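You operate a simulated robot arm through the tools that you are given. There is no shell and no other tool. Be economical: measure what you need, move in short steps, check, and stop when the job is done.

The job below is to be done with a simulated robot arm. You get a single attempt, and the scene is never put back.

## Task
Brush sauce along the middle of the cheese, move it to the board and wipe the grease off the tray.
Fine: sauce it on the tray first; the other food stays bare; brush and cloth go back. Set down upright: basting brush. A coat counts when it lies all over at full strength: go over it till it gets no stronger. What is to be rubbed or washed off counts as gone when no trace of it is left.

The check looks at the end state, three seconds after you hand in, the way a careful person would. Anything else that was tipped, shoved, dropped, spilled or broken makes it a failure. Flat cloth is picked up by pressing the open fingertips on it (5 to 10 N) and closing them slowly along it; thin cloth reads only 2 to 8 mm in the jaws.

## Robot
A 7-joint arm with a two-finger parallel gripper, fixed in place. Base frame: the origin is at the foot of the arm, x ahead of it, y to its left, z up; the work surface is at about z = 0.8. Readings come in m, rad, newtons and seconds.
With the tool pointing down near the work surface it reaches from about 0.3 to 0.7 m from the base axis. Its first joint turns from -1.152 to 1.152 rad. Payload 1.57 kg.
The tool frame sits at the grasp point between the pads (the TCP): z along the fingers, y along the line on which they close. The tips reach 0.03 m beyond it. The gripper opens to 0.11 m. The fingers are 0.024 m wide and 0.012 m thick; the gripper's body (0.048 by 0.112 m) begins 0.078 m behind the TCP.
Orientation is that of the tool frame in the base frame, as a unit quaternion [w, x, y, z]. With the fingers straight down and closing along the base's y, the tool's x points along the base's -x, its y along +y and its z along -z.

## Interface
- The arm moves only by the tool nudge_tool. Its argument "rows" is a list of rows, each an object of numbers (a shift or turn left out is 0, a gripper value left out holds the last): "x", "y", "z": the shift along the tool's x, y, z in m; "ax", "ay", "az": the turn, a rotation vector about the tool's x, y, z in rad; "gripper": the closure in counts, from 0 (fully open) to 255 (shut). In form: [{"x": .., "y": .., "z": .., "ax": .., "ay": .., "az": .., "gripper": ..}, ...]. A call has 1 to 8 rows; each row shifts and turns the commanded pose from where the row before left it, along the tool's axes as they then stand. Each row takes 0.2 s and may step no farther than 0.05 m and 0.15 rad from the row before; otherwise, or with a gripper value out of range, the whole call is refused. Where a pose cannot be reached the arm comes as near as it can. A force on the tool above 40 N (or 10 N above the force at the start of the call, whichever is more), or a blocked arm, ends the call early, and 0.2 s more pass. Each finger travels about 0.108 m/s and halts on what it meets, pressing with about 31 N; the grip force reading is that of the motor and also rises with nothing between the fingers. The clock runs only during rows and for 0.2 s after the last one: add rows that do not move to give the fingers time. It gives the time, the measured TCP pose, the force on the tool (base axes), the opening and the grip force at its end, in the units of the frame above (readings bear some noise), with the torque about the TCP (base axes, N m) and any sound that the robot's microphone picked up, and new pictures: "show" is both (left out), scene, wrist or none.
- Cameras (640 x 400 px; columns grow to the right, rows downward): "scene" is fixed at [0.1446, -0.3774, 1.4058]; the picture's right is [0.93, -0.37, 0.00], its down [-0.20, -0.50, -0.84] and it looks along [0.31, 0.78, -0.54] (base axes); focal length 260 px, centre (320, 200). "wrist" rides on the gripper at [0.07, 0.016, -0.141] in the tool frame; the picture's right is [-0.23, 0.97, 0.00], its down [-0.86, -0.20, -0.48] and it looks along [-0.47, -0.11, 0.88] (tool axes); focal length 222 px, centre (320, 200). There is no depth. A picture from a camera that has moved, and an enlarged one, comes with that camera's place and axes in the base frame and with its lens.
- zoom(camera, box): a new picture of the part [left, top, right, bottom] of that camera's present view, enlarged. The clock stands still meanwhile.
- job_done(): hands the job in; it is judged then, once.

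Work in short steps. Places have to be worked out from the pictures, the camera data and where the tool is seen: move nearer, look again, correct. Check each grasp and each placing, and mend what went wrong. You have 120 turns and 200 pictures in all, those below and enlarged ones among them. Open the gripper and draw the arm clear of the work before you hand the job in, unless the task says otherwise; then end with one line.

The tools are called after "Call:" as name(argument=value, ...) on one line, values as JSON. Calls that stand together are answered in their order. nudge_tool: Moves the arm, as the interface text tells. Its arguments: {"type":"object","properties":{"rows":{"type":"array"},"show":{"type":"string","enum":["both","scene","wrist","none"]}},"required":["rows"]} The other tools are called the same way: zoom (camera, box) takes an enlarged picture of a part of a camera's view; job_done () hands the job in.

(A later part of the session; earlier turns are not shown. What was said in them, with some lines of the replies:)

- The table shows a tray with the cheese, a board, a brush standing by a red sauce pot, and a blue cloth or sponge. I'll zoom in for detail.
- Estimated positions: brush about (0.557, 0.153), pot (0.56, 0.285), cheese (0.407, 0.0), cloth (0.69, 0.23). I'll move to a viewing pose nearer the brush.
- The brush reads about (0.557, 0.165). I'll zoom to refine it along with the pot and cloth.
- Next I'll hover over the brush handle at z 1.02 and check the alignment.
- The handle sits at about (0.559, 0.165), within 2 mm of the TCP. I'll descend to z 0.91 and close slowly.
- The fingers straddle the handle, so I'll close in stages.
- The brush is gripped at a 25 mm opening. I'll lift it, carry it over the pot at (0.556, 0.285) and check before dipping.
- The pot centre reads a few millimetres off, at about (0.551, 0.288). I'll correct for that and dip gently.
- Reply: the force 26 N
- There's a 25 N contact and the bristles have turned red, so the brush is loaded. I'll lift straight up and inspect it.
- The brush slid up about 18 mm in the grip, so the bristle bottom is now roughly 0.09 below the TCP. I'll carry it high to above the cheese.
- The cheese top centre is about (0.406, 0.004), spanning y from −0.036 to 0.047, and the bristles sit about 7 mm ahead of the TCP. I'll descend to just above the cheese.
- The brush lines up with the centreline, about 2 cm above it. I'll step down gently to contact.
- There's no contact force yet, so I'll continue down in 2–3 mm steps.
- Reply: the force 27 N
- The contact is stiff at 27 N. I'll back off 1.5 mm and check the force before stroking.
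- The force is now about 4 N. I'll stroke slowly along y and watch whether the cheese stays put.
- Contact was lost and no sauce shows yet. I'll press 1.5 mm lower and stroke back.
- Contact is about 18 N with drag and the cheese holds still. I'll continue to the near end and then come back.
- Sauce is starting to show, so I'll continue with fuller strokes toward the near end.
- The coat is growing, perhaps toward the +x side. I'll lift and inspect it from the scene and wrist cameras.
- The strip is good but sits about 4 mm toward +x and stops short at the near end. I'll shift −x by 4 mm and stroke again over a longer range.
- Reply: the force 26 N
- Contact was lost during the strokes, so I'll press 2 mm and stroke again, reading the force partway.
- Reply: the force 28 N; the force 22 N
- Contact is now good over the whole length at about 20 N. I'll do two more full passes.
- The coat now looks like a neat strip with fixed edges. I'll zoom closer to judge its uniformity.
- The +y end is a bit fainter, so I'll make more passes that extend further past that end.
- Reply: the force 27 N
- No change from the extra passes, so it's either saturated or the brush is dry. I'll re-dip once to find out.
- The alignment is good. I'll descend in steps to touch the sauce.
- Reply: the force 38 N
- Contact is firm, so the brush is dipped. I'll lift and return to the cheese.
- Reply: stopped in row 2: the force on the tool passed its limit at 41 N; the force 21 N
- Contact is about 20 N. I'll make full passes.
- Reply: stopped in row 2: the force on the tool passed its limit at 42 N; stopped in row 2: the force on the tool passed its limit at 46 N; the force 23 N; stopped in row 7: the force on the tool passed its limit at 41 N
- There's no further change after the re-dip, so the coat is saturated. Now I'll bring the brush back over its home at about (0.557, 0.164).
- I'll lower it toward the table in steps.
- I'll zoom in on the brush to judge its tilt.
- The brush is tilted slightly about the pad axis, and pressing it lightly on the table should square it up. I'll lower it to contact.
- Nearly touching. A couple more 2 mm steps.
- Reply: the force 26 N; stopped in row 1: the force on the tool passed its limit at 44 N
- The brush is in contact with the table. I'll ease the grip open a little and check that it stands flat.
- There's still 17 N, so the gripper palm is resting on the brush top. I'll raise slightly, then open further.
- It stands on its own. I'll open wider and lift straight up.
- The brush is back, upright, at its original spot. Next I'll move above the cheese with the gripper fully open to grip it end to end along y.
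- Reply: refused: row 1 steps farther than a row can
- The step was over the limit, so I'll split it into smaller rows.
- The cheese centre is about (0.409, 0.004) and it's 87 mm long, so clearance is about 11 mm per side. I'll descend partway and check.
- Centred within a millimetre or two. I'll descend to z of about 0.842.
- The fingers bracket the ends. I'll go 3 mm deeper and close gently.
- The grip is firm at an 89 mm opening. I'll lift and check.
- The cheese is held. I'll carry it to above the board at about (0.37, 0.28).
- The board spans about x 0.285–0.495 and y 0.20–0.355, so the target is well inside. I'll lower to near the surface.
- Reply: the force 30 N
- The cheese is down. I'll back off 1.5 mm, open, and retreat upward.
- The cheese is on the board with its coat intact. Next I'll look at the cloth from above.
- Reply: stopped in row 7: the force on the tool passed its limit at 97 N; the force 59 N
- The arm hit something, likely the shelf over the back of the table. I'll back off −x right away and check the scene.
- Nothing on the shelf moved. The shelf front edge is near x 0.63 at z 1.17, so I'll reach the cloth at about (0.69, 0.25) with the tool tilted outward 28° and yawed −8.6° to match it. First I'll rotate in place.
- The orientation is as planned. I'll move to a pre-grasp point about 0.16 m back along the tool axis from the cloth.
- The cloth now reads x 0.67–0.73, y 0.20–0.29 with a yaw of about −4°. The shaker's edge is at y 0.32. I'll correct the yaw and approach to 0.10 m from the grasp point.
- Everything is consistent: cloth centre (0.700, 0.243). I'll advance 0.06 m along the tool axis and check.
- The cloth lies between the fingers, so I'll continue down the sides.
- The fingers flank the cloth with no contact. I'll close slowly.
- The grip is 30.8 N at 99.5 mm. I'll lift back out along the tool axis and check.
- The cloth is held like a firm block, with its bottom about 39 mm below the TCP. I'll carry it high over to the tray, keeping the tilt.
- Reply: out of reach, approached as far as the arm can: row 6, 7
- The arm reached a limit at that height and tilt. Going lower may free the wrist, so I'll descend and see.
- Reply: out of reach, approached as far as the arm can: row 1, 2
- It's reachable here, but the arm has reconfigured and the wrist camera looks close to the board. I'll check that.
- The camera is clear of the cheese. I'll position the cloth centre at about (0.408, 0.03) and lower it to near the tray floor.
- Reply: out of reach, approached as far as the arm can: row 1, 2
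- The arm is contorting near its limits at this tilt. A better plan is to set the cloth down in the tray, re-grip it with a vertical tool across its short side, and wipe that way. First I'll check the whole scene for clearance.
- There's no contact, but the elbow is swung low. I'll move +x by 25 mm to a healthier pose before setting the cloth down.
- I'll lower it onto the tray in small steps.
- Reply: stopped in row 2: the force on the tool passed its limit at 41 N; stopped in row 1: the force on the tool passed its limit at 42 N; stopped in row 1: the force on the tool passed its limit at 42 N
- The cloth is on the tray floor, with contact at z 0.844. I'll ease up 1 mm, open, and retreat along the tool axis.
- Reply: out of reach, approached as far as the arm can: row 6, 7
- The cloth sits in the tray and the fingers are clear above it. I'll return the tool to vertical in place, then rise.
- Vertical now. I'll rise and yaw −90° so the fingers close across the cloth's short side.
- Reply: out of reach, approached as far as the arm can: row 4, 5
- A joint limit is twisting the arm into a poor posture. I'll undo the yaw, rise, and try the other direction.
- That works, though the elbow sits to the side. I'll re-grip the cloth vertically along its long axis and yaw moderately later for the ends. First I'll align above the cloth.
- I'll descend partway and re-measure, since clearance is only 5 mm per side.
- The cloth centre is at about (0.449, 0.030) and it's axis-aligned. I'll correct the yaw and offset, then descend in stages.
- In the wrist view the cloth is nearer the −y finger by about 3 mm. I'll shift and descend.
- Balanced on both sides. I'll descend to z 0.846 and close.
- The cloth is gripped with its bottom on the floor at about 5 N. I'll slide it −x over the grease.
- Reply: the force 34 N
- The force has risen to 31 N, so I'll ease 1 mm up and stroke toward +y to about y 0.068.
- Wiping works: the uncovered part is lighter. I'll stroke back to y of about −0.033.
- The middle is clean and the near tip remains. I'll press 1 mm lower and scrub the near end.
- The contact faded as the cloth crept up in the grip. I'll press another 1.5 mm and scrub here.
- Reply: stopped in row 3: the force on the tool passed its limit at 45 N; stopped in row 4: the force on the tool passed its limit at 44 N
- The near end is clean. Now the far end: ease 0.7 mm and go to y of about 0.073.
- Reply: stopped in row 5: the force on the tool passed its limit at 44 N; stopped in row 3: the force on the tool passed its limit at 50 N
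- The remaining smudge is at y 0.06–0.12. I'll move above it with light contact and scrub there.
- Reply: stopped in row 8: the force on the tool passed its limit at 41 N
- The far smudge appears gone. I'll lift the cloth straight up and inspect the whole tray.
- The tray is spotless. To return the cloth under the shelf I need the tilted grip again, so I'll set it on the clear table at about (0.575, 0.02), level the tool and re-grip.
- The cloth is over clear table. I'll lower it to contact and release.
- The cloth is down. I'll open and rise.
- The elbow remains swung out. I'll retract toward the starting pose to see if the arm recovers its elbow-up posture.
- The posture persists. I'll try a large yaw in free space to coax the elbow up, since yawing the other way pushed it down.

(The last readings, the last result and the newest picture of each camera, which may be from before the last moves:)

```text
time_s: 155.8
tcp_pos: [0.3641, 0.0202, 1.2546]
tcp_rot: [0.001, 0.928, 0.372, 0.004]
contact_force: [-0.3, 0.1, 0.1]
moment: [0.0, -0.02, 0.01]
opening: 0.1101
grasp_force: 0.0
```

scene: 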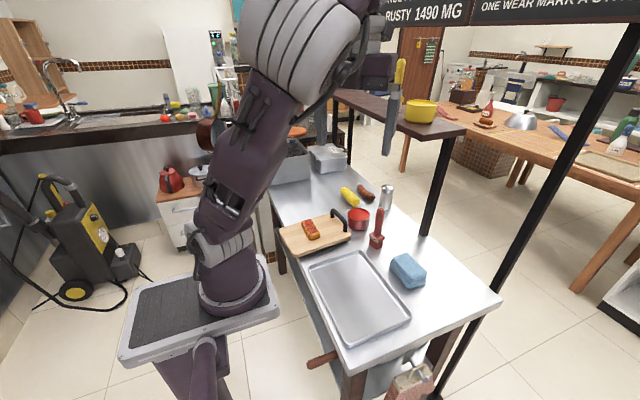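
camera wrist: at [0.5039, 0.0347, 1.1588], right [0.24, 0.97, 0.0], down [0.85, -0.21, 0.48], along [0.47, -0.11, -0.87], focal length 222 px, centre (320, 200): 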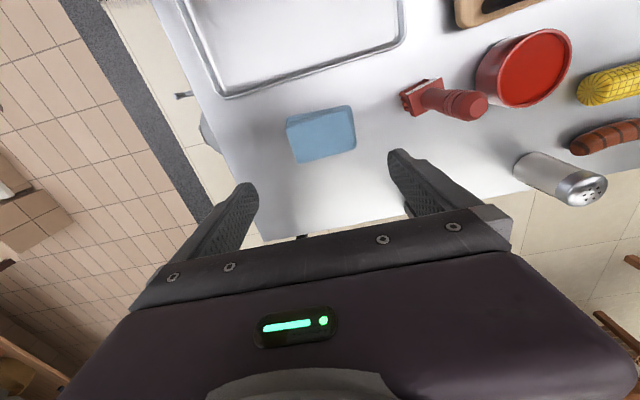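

The + yaw direction is free but doesn't reset the elbow, so I'll accept this posture. I'll rotate back while descending and then go to the tilted pre-grasp.

Call:
nudge_tool(rows=[{"az": -0.148, "z": 0.012}, {"az": -0.148, "z": 0.012}, {"az": -0.148, "z": 0.012}, {"az": -0.148, "z": 0.012}, {"az": -0.148, "z": 0.012}, {"az": -0.148, "z": 0.012}, {"az": -0.148, "z": 0.012}, {"az": -0.148, "z": 0.012}], show="none")

Call:
nudge_tool(rows=[{"az": -0.148, "z": 0.012}, {"az": -0.148, "z": 0.012}, {"az": -0.148, "z": 0.012}, {"az": -0.148, "z": 0.012}, {"az": -0.148, "z": 0.012}, {"az": -0.148, "z": 0.012}, {"az": -0.148, "z": 0.012}, {"az": -0.148, "z": 0.012}], show="none")

Call:
nudge_tool(rows=[{"x": -0.035}, {"x": -0.035}, {"x": -0.035}, {"x": -0.02}, {"ay": -0.125}, {"ay": -0.125}, {"ay": -0.125}, {"ay": -0.125}], show="both")

```text
time_s: 157.6
tcp_pos: [0.365, 0.0195, 1.1583]
tcp_rot: [0.004, 0.561, 0.828, 0.001]
contact_force: [-0.2, 0.2, 0.2]
moment: [0.01, -0.01, 0.03]
opening: 0.1101
grasp_force: 0.0
```

```text
time_s: 159.4
tcp_pos: [0.3655, 0.0194, 1.0612]
tcp_rot: [0.005, 0.003, 1.0, 0.0]
contact_force: [0.0, -0.4, -0.1]
moment: [-0.02, -0.02, 0.01]
opening: 0.1097
grasp_force: 0.1
```

```text
time_s: 161.2
tcp_pos: [0.4899, 0.0186, 1.0642]
tcp_rot: [0.252, 0.004, 0.968, -0.002]
contact_force: [0.4, -0.3, 0.1]
moment: [0.0, 0.0, 0.0]
opening: 0.1099
grasp_force: 0.0
camera wrist: at [0.3605, 0.0364, 1.154], right [0.21, 0.97, 0.11], down [0.51, -0.2, 0.83], along [0.83, -0.12, -0.54], focal length 222 px, centre (320, 200)
```

scene: 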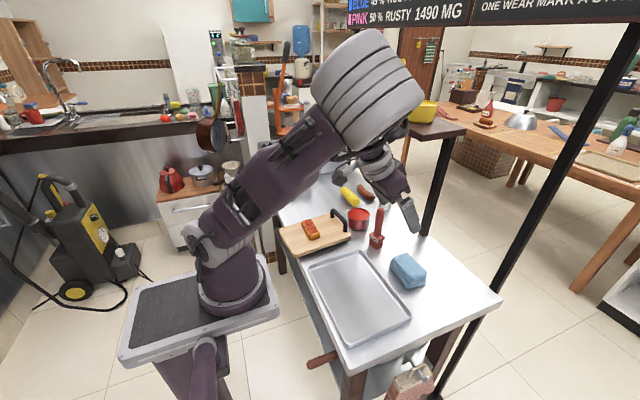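
wrist: 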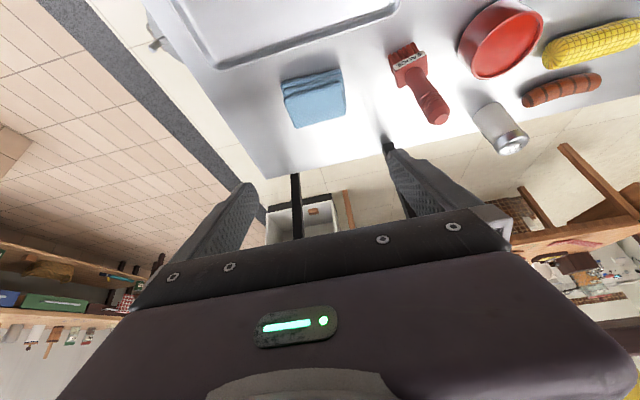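

The cloth reads about (0.573, 0.021). I'll go to 0.08 m before the grasp point and check the alignment.

Call:
nudge_tool(rows=[{"x": 0.0108, "z": 0.0384}, {"x": 0.0108, "z": 0.0384}, {"x": 0.0108, "z": 0.0384}, {"x": 0.0108, "z": 0.0384}, {}], show="wrist")

Call:
zoom(camera="wrist", box=[220, 80, 440, 240])

```text
time_s: 162.4
tcp_pos: [0.5281, 0.0166, 0.9068]
tcp_rot: [0.251, 0.005, 0.968, -0.001]
contact_force: [-0.6, 0.0, 0.0]
moment: [-0.04, 0.02, 0.01]
opening: 0.1098
grasp_force: 0.0
camera wrist: at [0.3988, 0.0342, 0.997], right [0.21, 0.97, 0.11], down [0.51, -0.2, 0.83], along [0.83, -0.12, -0.54], focal length 222 px, centre (320, 200)
```

wrist: 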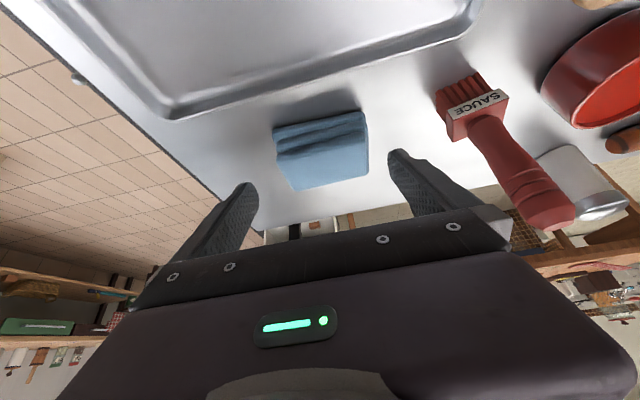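

```text
2.50 times, centred on (330, 160) of wrist
camera zoom: at [0.3988, 0.0342, 0.997], right [0.21, 0.97, 0.11], down [0.51, -0.2, 0.83], along [0.83, -0.12, -0.54], focal length 555 px, centre (295, 300)
```

zoom: 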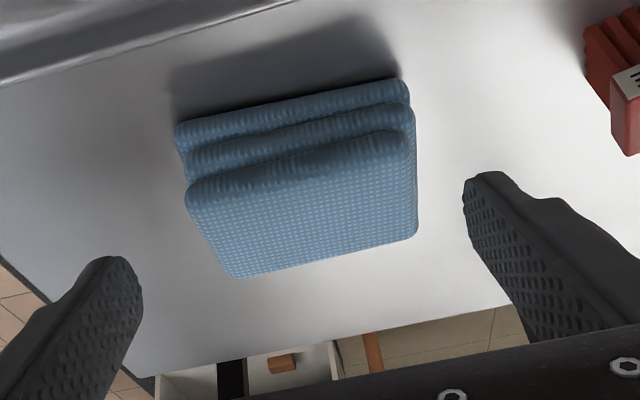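

Cloth centre is at (0.575, 0.021). I'll shift +y 4 mm and advance partway.

Call:
nudge_tool(rows=[{"x": 0.0018, "y": 0.0042, "z": 0.025}, {"z": 0.025}, {}], show="wrist")

Call:
zoom(camera="wrist", box=[220, 80, 440, 240])

```text
time_s: 163.2
tcp_pos: [0.551, 0.0219, 0.8632]
tcp_rot: [0.251, 0.006, 0.968, -0.001]
contact_force: [-0.1, 0.1, -0.2]
moment: [-0.03, -0.02, -0.02]
opening: 0.1102
grasp_force: 0.1
camera wrist: at [0.4207, 0.039, 0.9536], right [0.21, 0.97, 0.11], down [0.51, -0.2, 0.83], along [0.83, -0.12, -0.54], focal length 222 px, centre (320, 200)
```

wrist: 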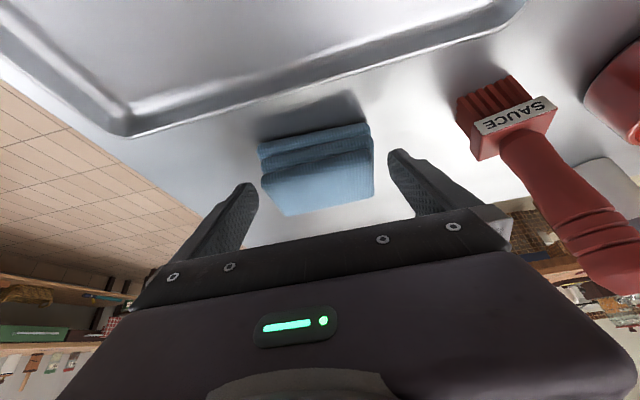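

```text
2.50 times, centred on (330, 160) of wrist
camera zoom: at [0.4207, 0.039, 0.9536], right [0.21, 0.97, 0.11], down [0.51, -0.2, 0.83], along [0.83, -0.12, -0.54], focal length 555 px, centre (295, 300)
```

zoom: 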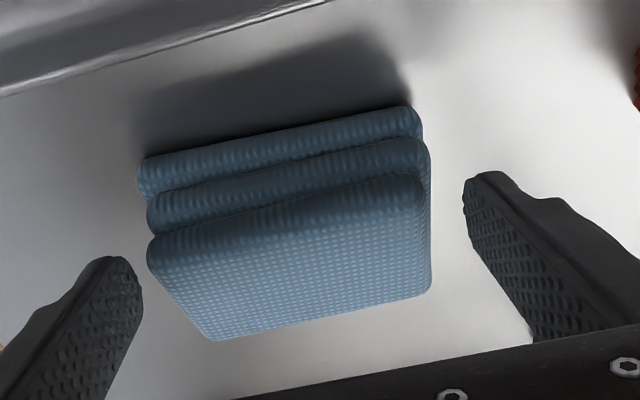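

The view matches the earlier successful approach. I'll go on to grasp depth and close slowly.

Call:
nudge_tool(rows=[{"z": 0.018, "y": -0.001}, {"z": 0.01}, {}, {"gripper": 25}, {"gripper": 40}, {"gripper": 55}, {"gripper": 90}, {}], show="wrist")

```text
time_s: 165.0
tcp_pos: [0.5643, 0.021, 0.8409]
tcp_rot: [0.251, 0.005, 0.968, -0.001]
contact_force: [0.3, 0.1, 0.2]
moment: [0.01, -0.01, -0.01]
opening: 0.099
grasp_force: 31.2
camera wrist: at [0.4339, 0.0386, 0.9304], right [0.21, 0.97, 0.11], down [0.51, -0.2, 0.83], along [0.83, -0.12, -0.54], focal length 222 px, centre (320, 200)
```

wrist: 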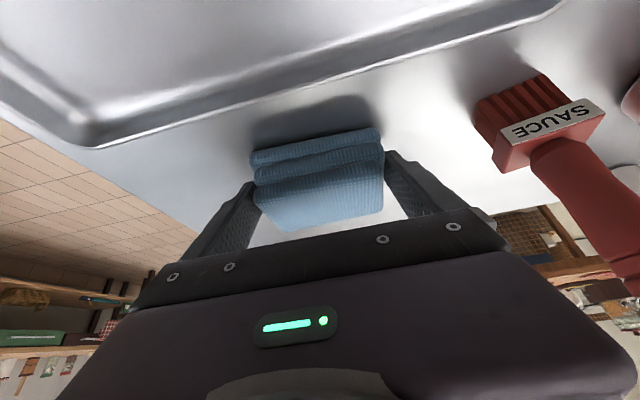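

Gripped at 99 mm. I'll lift straight up to z of about 1.06, adding a −4° yaw.

Call:
nudge_tool(rows=[{"x": -0.0215, "z": -0.0385}, {"x": -0.0215, "z": -0.0385}, {"x": -0.0215, "z": -0.0385}, {"x": -0.0215, "z": -0.0385}, {"x": -0.0215, "z": -0.0385}, {"ax": 0.0317, "az": 0.0568}, {}], show="scene")

```text
time_s: 166.6
tcp_pos: [0.5655, 0.0203, 1.0603]
tcp_rot: [0.252, 0.037, 0.967, -0.011]
contact_force: [0.0, -0.3, -0.2]
moment: [-0.03, 0.0, -0.02]
opening: 0.099
grasp_force: 30.8
```

scene: 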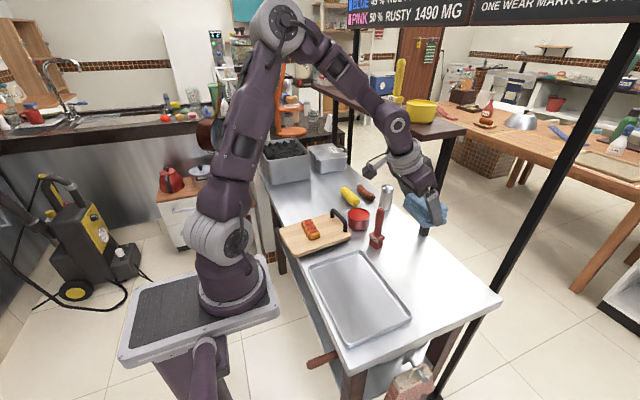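

The arm has recovered its normal elbow-up posture. I'll move over toward the cloth's home via a slightly retracted path to stay clear of the shelf.

Call:
nudge_tool(rows=[{"x": 0.014, "y": 0.0355, "z": -0.008}, {"x": 0.014, "y": 0.0355, "z": -0.008}, {"x": 0.014, "y": 0.0355, "z": -0.008}, {"x": 0.003, "y": 0.0449, "z": -0.0018}, {"x": 0.003, "y": 0.0449, "z": -0.0018}, {"x": -0.0185, "y": 0.0187, "z": 0.0102}, {"x": -0.0185, "y": 0.0187, "z": 0.0102}, {}], show="both")

```text
time_s: 168.4
tcp_pos: [0.5698, 0.2565, 1.0607]
tcp_rot: [0.25, 0.036, 0.968, -0.01]
contact_force: [0.4, 0.5, 0.2]
moment: [0.02, -0.01, 0.01]
opening: 0.0992
grasp_force: 31.4
camera wrist: at [0.4411, 0.2817, 1.1511], right [0.27, 0.96, 0.11], down [0.5, -0.24, 0.83], along [0.82, -0.17, -0.54], focal length 222 px, centre (320, 200)
```

scene: 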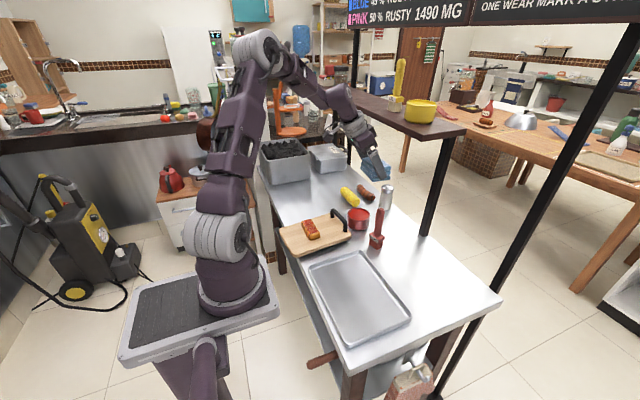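
wrist: 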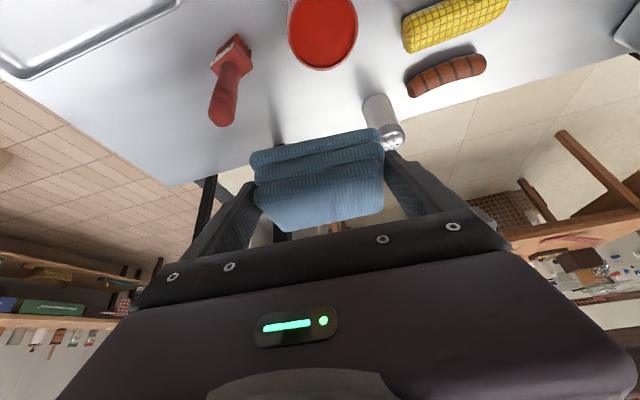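

Same pose as after pickup. I'll advance 0.20 m along the tool axis and check.

Call:
nudge_tool(rows=[{"x": 0.0006, "y": -0.0018, "z": 0.04}, {"x": 0.0006, "y": -0.0018, "z": 0.04}, {"z": 0.04}, {"z": 0.04}, {"z": 0.04}, {}], show="wrist")

Call:
zoom(camera="scene", box=[340, 150, 440, 250])

```text
time_s: 169.8
tcp_pos: [0.6653, 0.2472, 0.883]
tcp_rot: [0.251, 0.036, 0.967, -0.01]
contact_force: [-0.6, 0.0, -0.8]
moment: [0.0, -0.03, 0.01]
opening: 0.0991
grasp_force: 31.2
camera wrist: at [0.536, 0.2732, 0.9726], right [0.27, 0.96, 0.11], down [0.5, -0.24, 0.83], along [0.82, -0.17, -0.54], focal length 222 px, centre (320, 200)
```

wrist: 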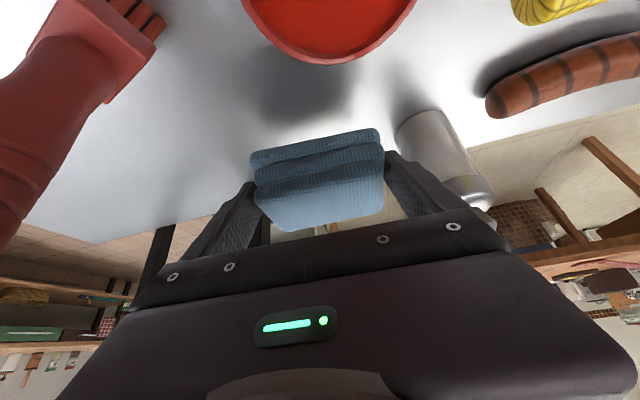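

```text
4.00 times, centred on (390, 200) of scene
camera zoom: at [0.1446, -0.3774, 1.4058], right [0.93, -0.37, 0.0], down [-0.2, -0.5, -0.84], along [0.31, 0.78, -0.54], focal length 1041 px, centre (40, 200)
```

zoom: 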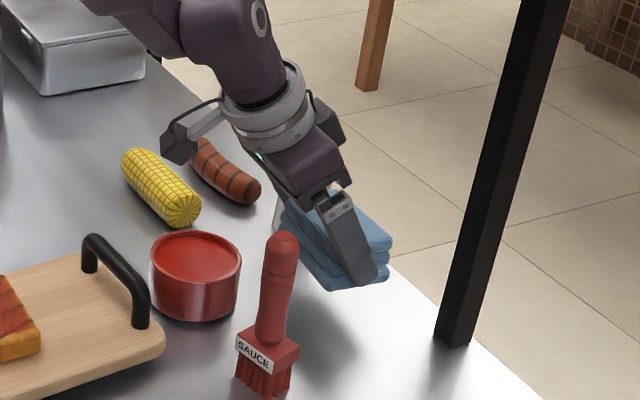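

Call:
nudge_tool(rows=[{"x": -0.0018, "y": -0.0022, "z": 0.02}, {"z": 0.015}, {"z": 0.006}, {}], show="none")

Call:
nudge_tool(rows=[{"z": 0.003}, {"z": 0.002}, {}], show="none")

Call:
zoom(camera="scene", box=[340, 150, 440, 250])

```text
time_s: 170.8
tcp_pos: [0.6865, 0.2434, 0.8498]
tcp_rot: [0.251, 0.036, 0.967, -0.011]
contact_force: [0.4, -0.1, -1.0]
moment: [0.0, -0.03, 0.01]
opening: 0.099
grasp_force: 31.1
```

```text
time_s: 171.6
tcp_pos: [0.688, 0.2426, 0.8462]
tcp_rot: [0.252, 0.036, 0.967, -0.009]
contact_force: [0.3, 0.7, 0.2]
moment: [0.0, -0.02, 0.01]
opening: 0.099
grasp_force: 31.1
```

```text
4.00 times, centred on (390, 200) of scene
camera zoom: at [0.1446, -0.3774, 1.4058], right [0.93, -0.37, 0.0], down [-0.2, -0.5, -0.84], along [0.31, 0.78, -0.54], focal length 1041 px, centre (40, 200)
```

zoom: 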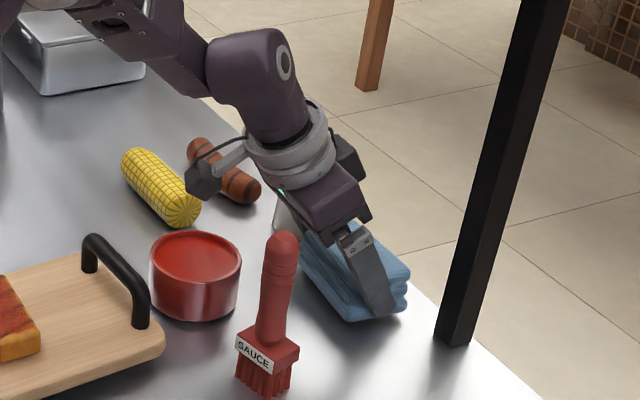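

The cloth looks about 5 mm too far in +x. I'll correct that and lower straight down to contact.

Call:
nudge_tool(rows=[{"x": 0.0059, "z": 0.0002}, {"x": 0.001, "z": 0.0017}, {}], show="none")

Call:
nudge_tool(rows=[{"x": 0.001, "z": 0.0017}, {}], show="none")

```text
time_s: 172.4
tcp_pos: [0.6833, 0.2419, 0.842]
tcp_rot: [0.251, 0.037, 0.967, -0.01]
contact_force: [-1.3, 0.9, -0.8]
moment: [-0.03, 0.0, 0.02]
opening: 0.0991
grasp_force: 31.1
```

```text
time_s: 173.0
tcp_pos: [0.6842, 0.2418, 0.8402]
tcp_rot: [0.252, 0.036, 0.967, -0.009]
contact_force: [-5.5, -1.2, 18.2]
moment: [-0.14, 0.16, -0.06]
opening: 0.0989
grasp_force: 31.3
```

The cloth has touched down at 18 N. I'll ease slightly, open, and retreat along the tool axis.

Call:
nudge_tool(rows=[{"x": -0.0004, "z": -0.0007}, {"gripper": 40}, {"gripper": 10}, {}, {"z": -0.03}, {"z": -0.04}, {"z": -0.04}, {}], show="wrist")

Call:
zoom(camera="scene", box=[340, 150, 440, 250])

```text
time_s: 174.8
tcp_pos: [0.6279, 0.2458, 0.9378]
tcp_rot: [0.251, 0.036, 0.967, -0.01]
contact_force: [0.8, -0.3, 0.1]
moment: [-0.03, -0.01, 0.03]
opening: 0.1058
grasp_force: 0.1
camera wrist: at [0.4991, 0.2716, 1.0264], right [0.27, 0.96, 0.11], down [0.5, -0.24, 0.83], along [0.82, -0.17, -0.54], focal length 222 px, centre (320, 200)
```

wrist: 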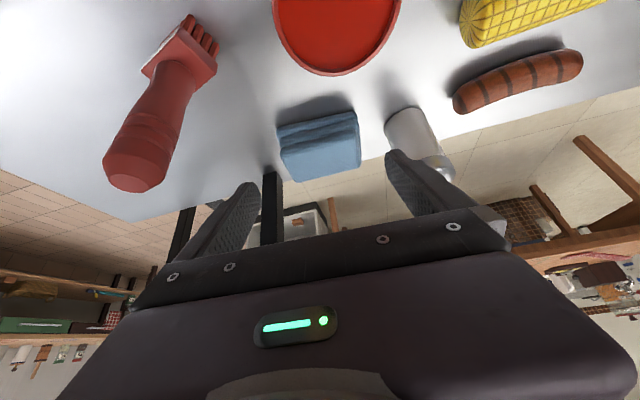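

```text
4.00 times, centred on (390, 200) of scene
camera zoom: at [0.1446, -0.3774, 1.4058], right [0.93, -0.37, 0.0], down [-0.2, -0.5, -0.84], along [0.31, 0.78, -0.54], focal length 1041 px, centre (40, 200)
```

zoom: 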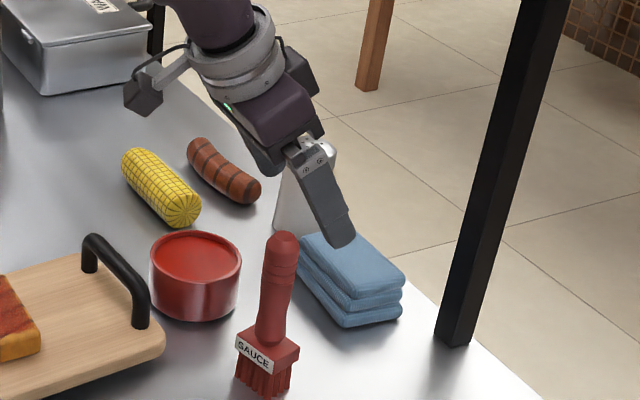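

The cloth is back in place within about 5 mm and flat. I'll retreat clear of the shelf and tilt back to vertical.

Call:
nudge_tool(rows=[{"z": -0.045}, {"z": -0.045}, {"z": -0.045}, {"x": 0.035, "z": -0.02}, {"x": 0.035, "z": -0.02}, {"ay": 0.12}, {"ay": 0.12}, {"ay": 0.12}], show="none")

Call:
nudge_tool(rows=[{"ay": 0.12}, {"z": -0.04, "x": 0.02, "y": -0.01}, {"z": -0.04, "x": 0.02, "y": -0.01}, {"z": -0.04, "x": 0.02, "y": -0.01}, {"z": -0.03, "y": -0.02}, {}], show="both")

Call:
zoom(camera="scene", box=[300, 245, 420, 345])

Call:
zoom(camera="scene", box=[270, 160, 430, 260])

```text
time_s: 176.6
tcp_pos: [0.4824, 0.2585, 1.0548]
tcp_rot: [0.073, 0.036, 0.997, -0.002]
contact_force: [1.0, -0.6, -0.1]
moment: [0.03, 0.03, -0.05]
opening: 0.106
grasp_force: 0.0
```

```text
time_s: 178.0
tcp_pos: [0.4149, 0.2105, 1.2029]
tcp_rot: [0.013, 0.037, 0.999, -0.002]
contact_force: [0.1, -0.3, 0.2]
moment: [0.0, -0.04, -0.02]
opening: 0.1055
grasp_force: 0.1
camera wrist: at [0.3414, 0.2322, 1.3426], right [0.3, 0.95, 0.01], down [0.82, -0.26, 0.5], along [0.48, -0.15, -0.87], focal length 222 px, centre (320, 200)
```

scene: 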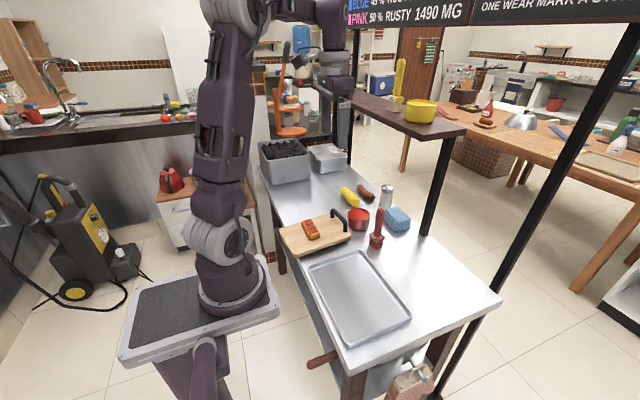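
wrist: 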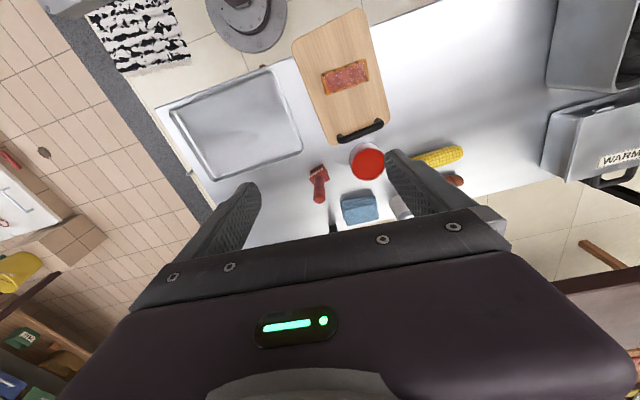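

```text
4.00 times, centred on (360, 295) of scene
camera zoom: at [0.1446, -0.3774, 1.4058], right [0.93, -0.37, 0.0], down [-0.2, -0.5, -0.84], along [0.31, 0.78, -0.54], focal length 1041 px, centre (160, -180)
```

zoom: 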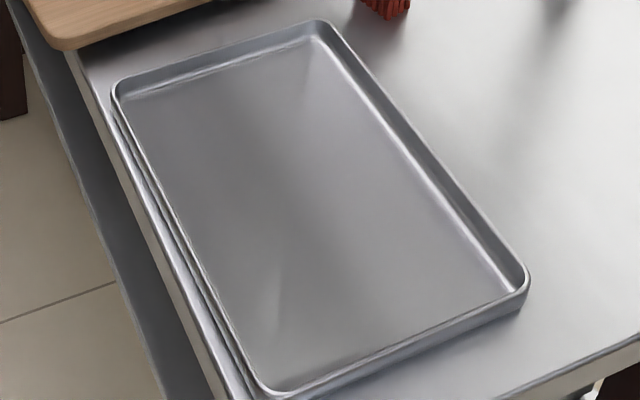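

```text
4.00 times, centred on (350, 210) of scene
camera zoom: at [0.1446, -0.3774, 1.4058], right [0.93, -0.37, 0.0], down [-0.2, -0.5, -0.84], along [0.31, 0.78, -0.54], focal length 1041 px, centre (200, 160)
```

zoom: 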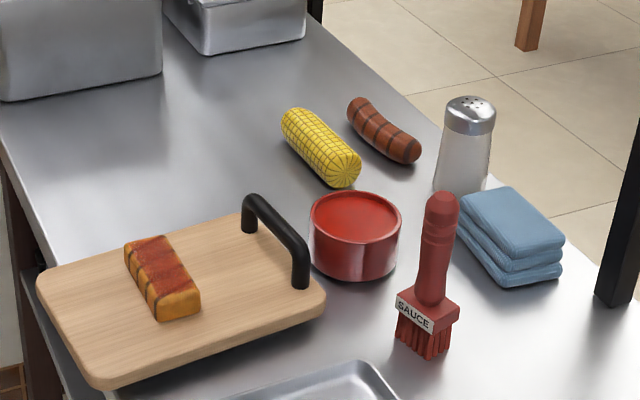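

Everything is in place. One last close look at the coat on the cheese.

Call:
zoom(camera="wrist", box=[305, 45, 385, 105])

Call:
zoom(camera="wrist", box=[150, 60, 310, 185])

```text
6.67 times, centred on (345, 75) of wrist
camera zoom: at [0.3414, 0.2322, 1.3426], right [0.3, 0.95, 0.01], down [0.82, -0.26, 0.5], along [0.48, -0.15, -0.87], focal length 1481 px, centre (153, 1033)
```

zoom: 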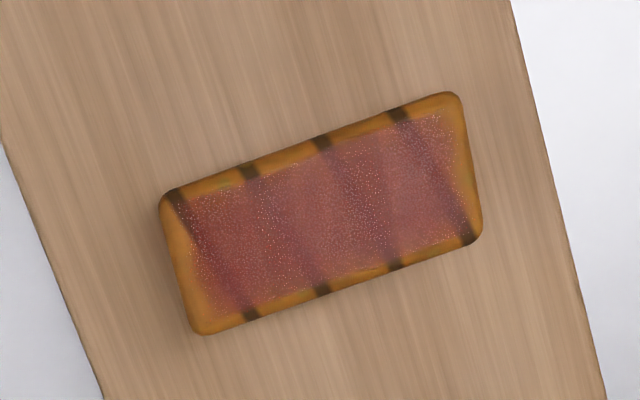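

```text
3.20 times, centred on (230, 122) of wrist
camera zoom: at [0.3414, 0.2322, 1.3426], right [0.3, 0.95, 0.01], down [0.82, -0.26, 0.5], along [0.48, -0.15, -0.87], focal length 711 px, centre (608, 448)
```

zoom: 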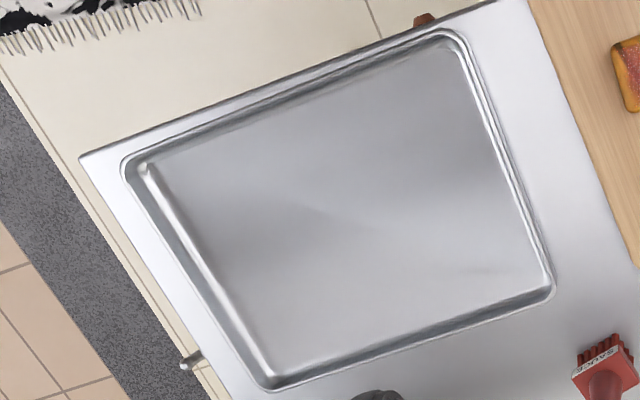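

There's a faint line in the tray near (0.46, 0.10), so I'll check whether it's just a reflection.

Call:
zoom(camera="wrist", box=[240, 110, 300, 155])

Call:
zoom(camera="scene", box=[330, 248, 400, 300])

```text
8.89 times, centred on (270, 132) of wrist
camera zoom: at [0.3414, 0.2322, 1.3426], right [0.3, 0.95, 0.01], down [0.82, -0.26, 0.5], along [0.48, -0.15, -0.87], focal length 1974 px, centre (764, 800)
```

zoom: 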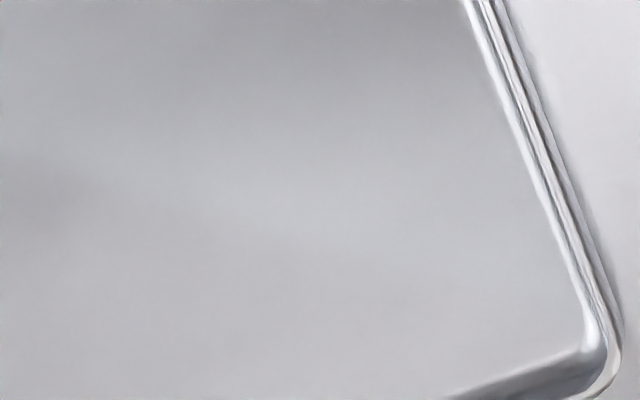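

```text
7.69 times, centred on (365, 274) of scene
camera zoom: at [0.1446, -0.3774, 1.4058], right [0.93, -0.37, 0.0], down [-0.2, -0.5, -0.84], along [0.31, 0.78, -0.54], focal length 2001 px, centre (-26, -369)
```

zoom: 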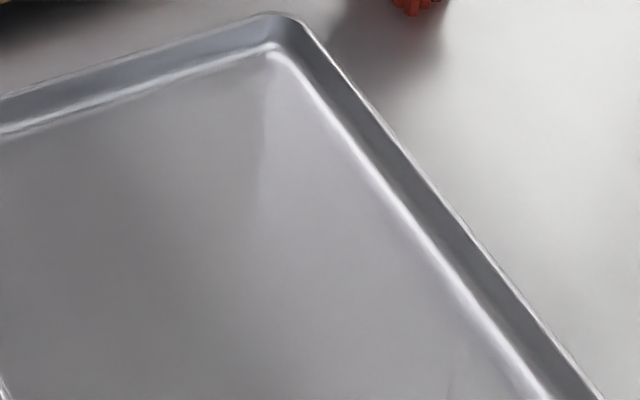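

The tray is clean; the line was only a reflection. The gripper is open and the arm is clear, so I'm handing in.

Call:
job_done()

```text
The job is handed in.
```

I sauced the cheese on the tray until the coat got no stronger, moved it to the board, and wiped the tray clean. The brush is back upright and the cloth is within about 5 mm of where it was. On the way to the cloth the arm bumped the shelf once (97 N), but nothing visibly moved or tipped.
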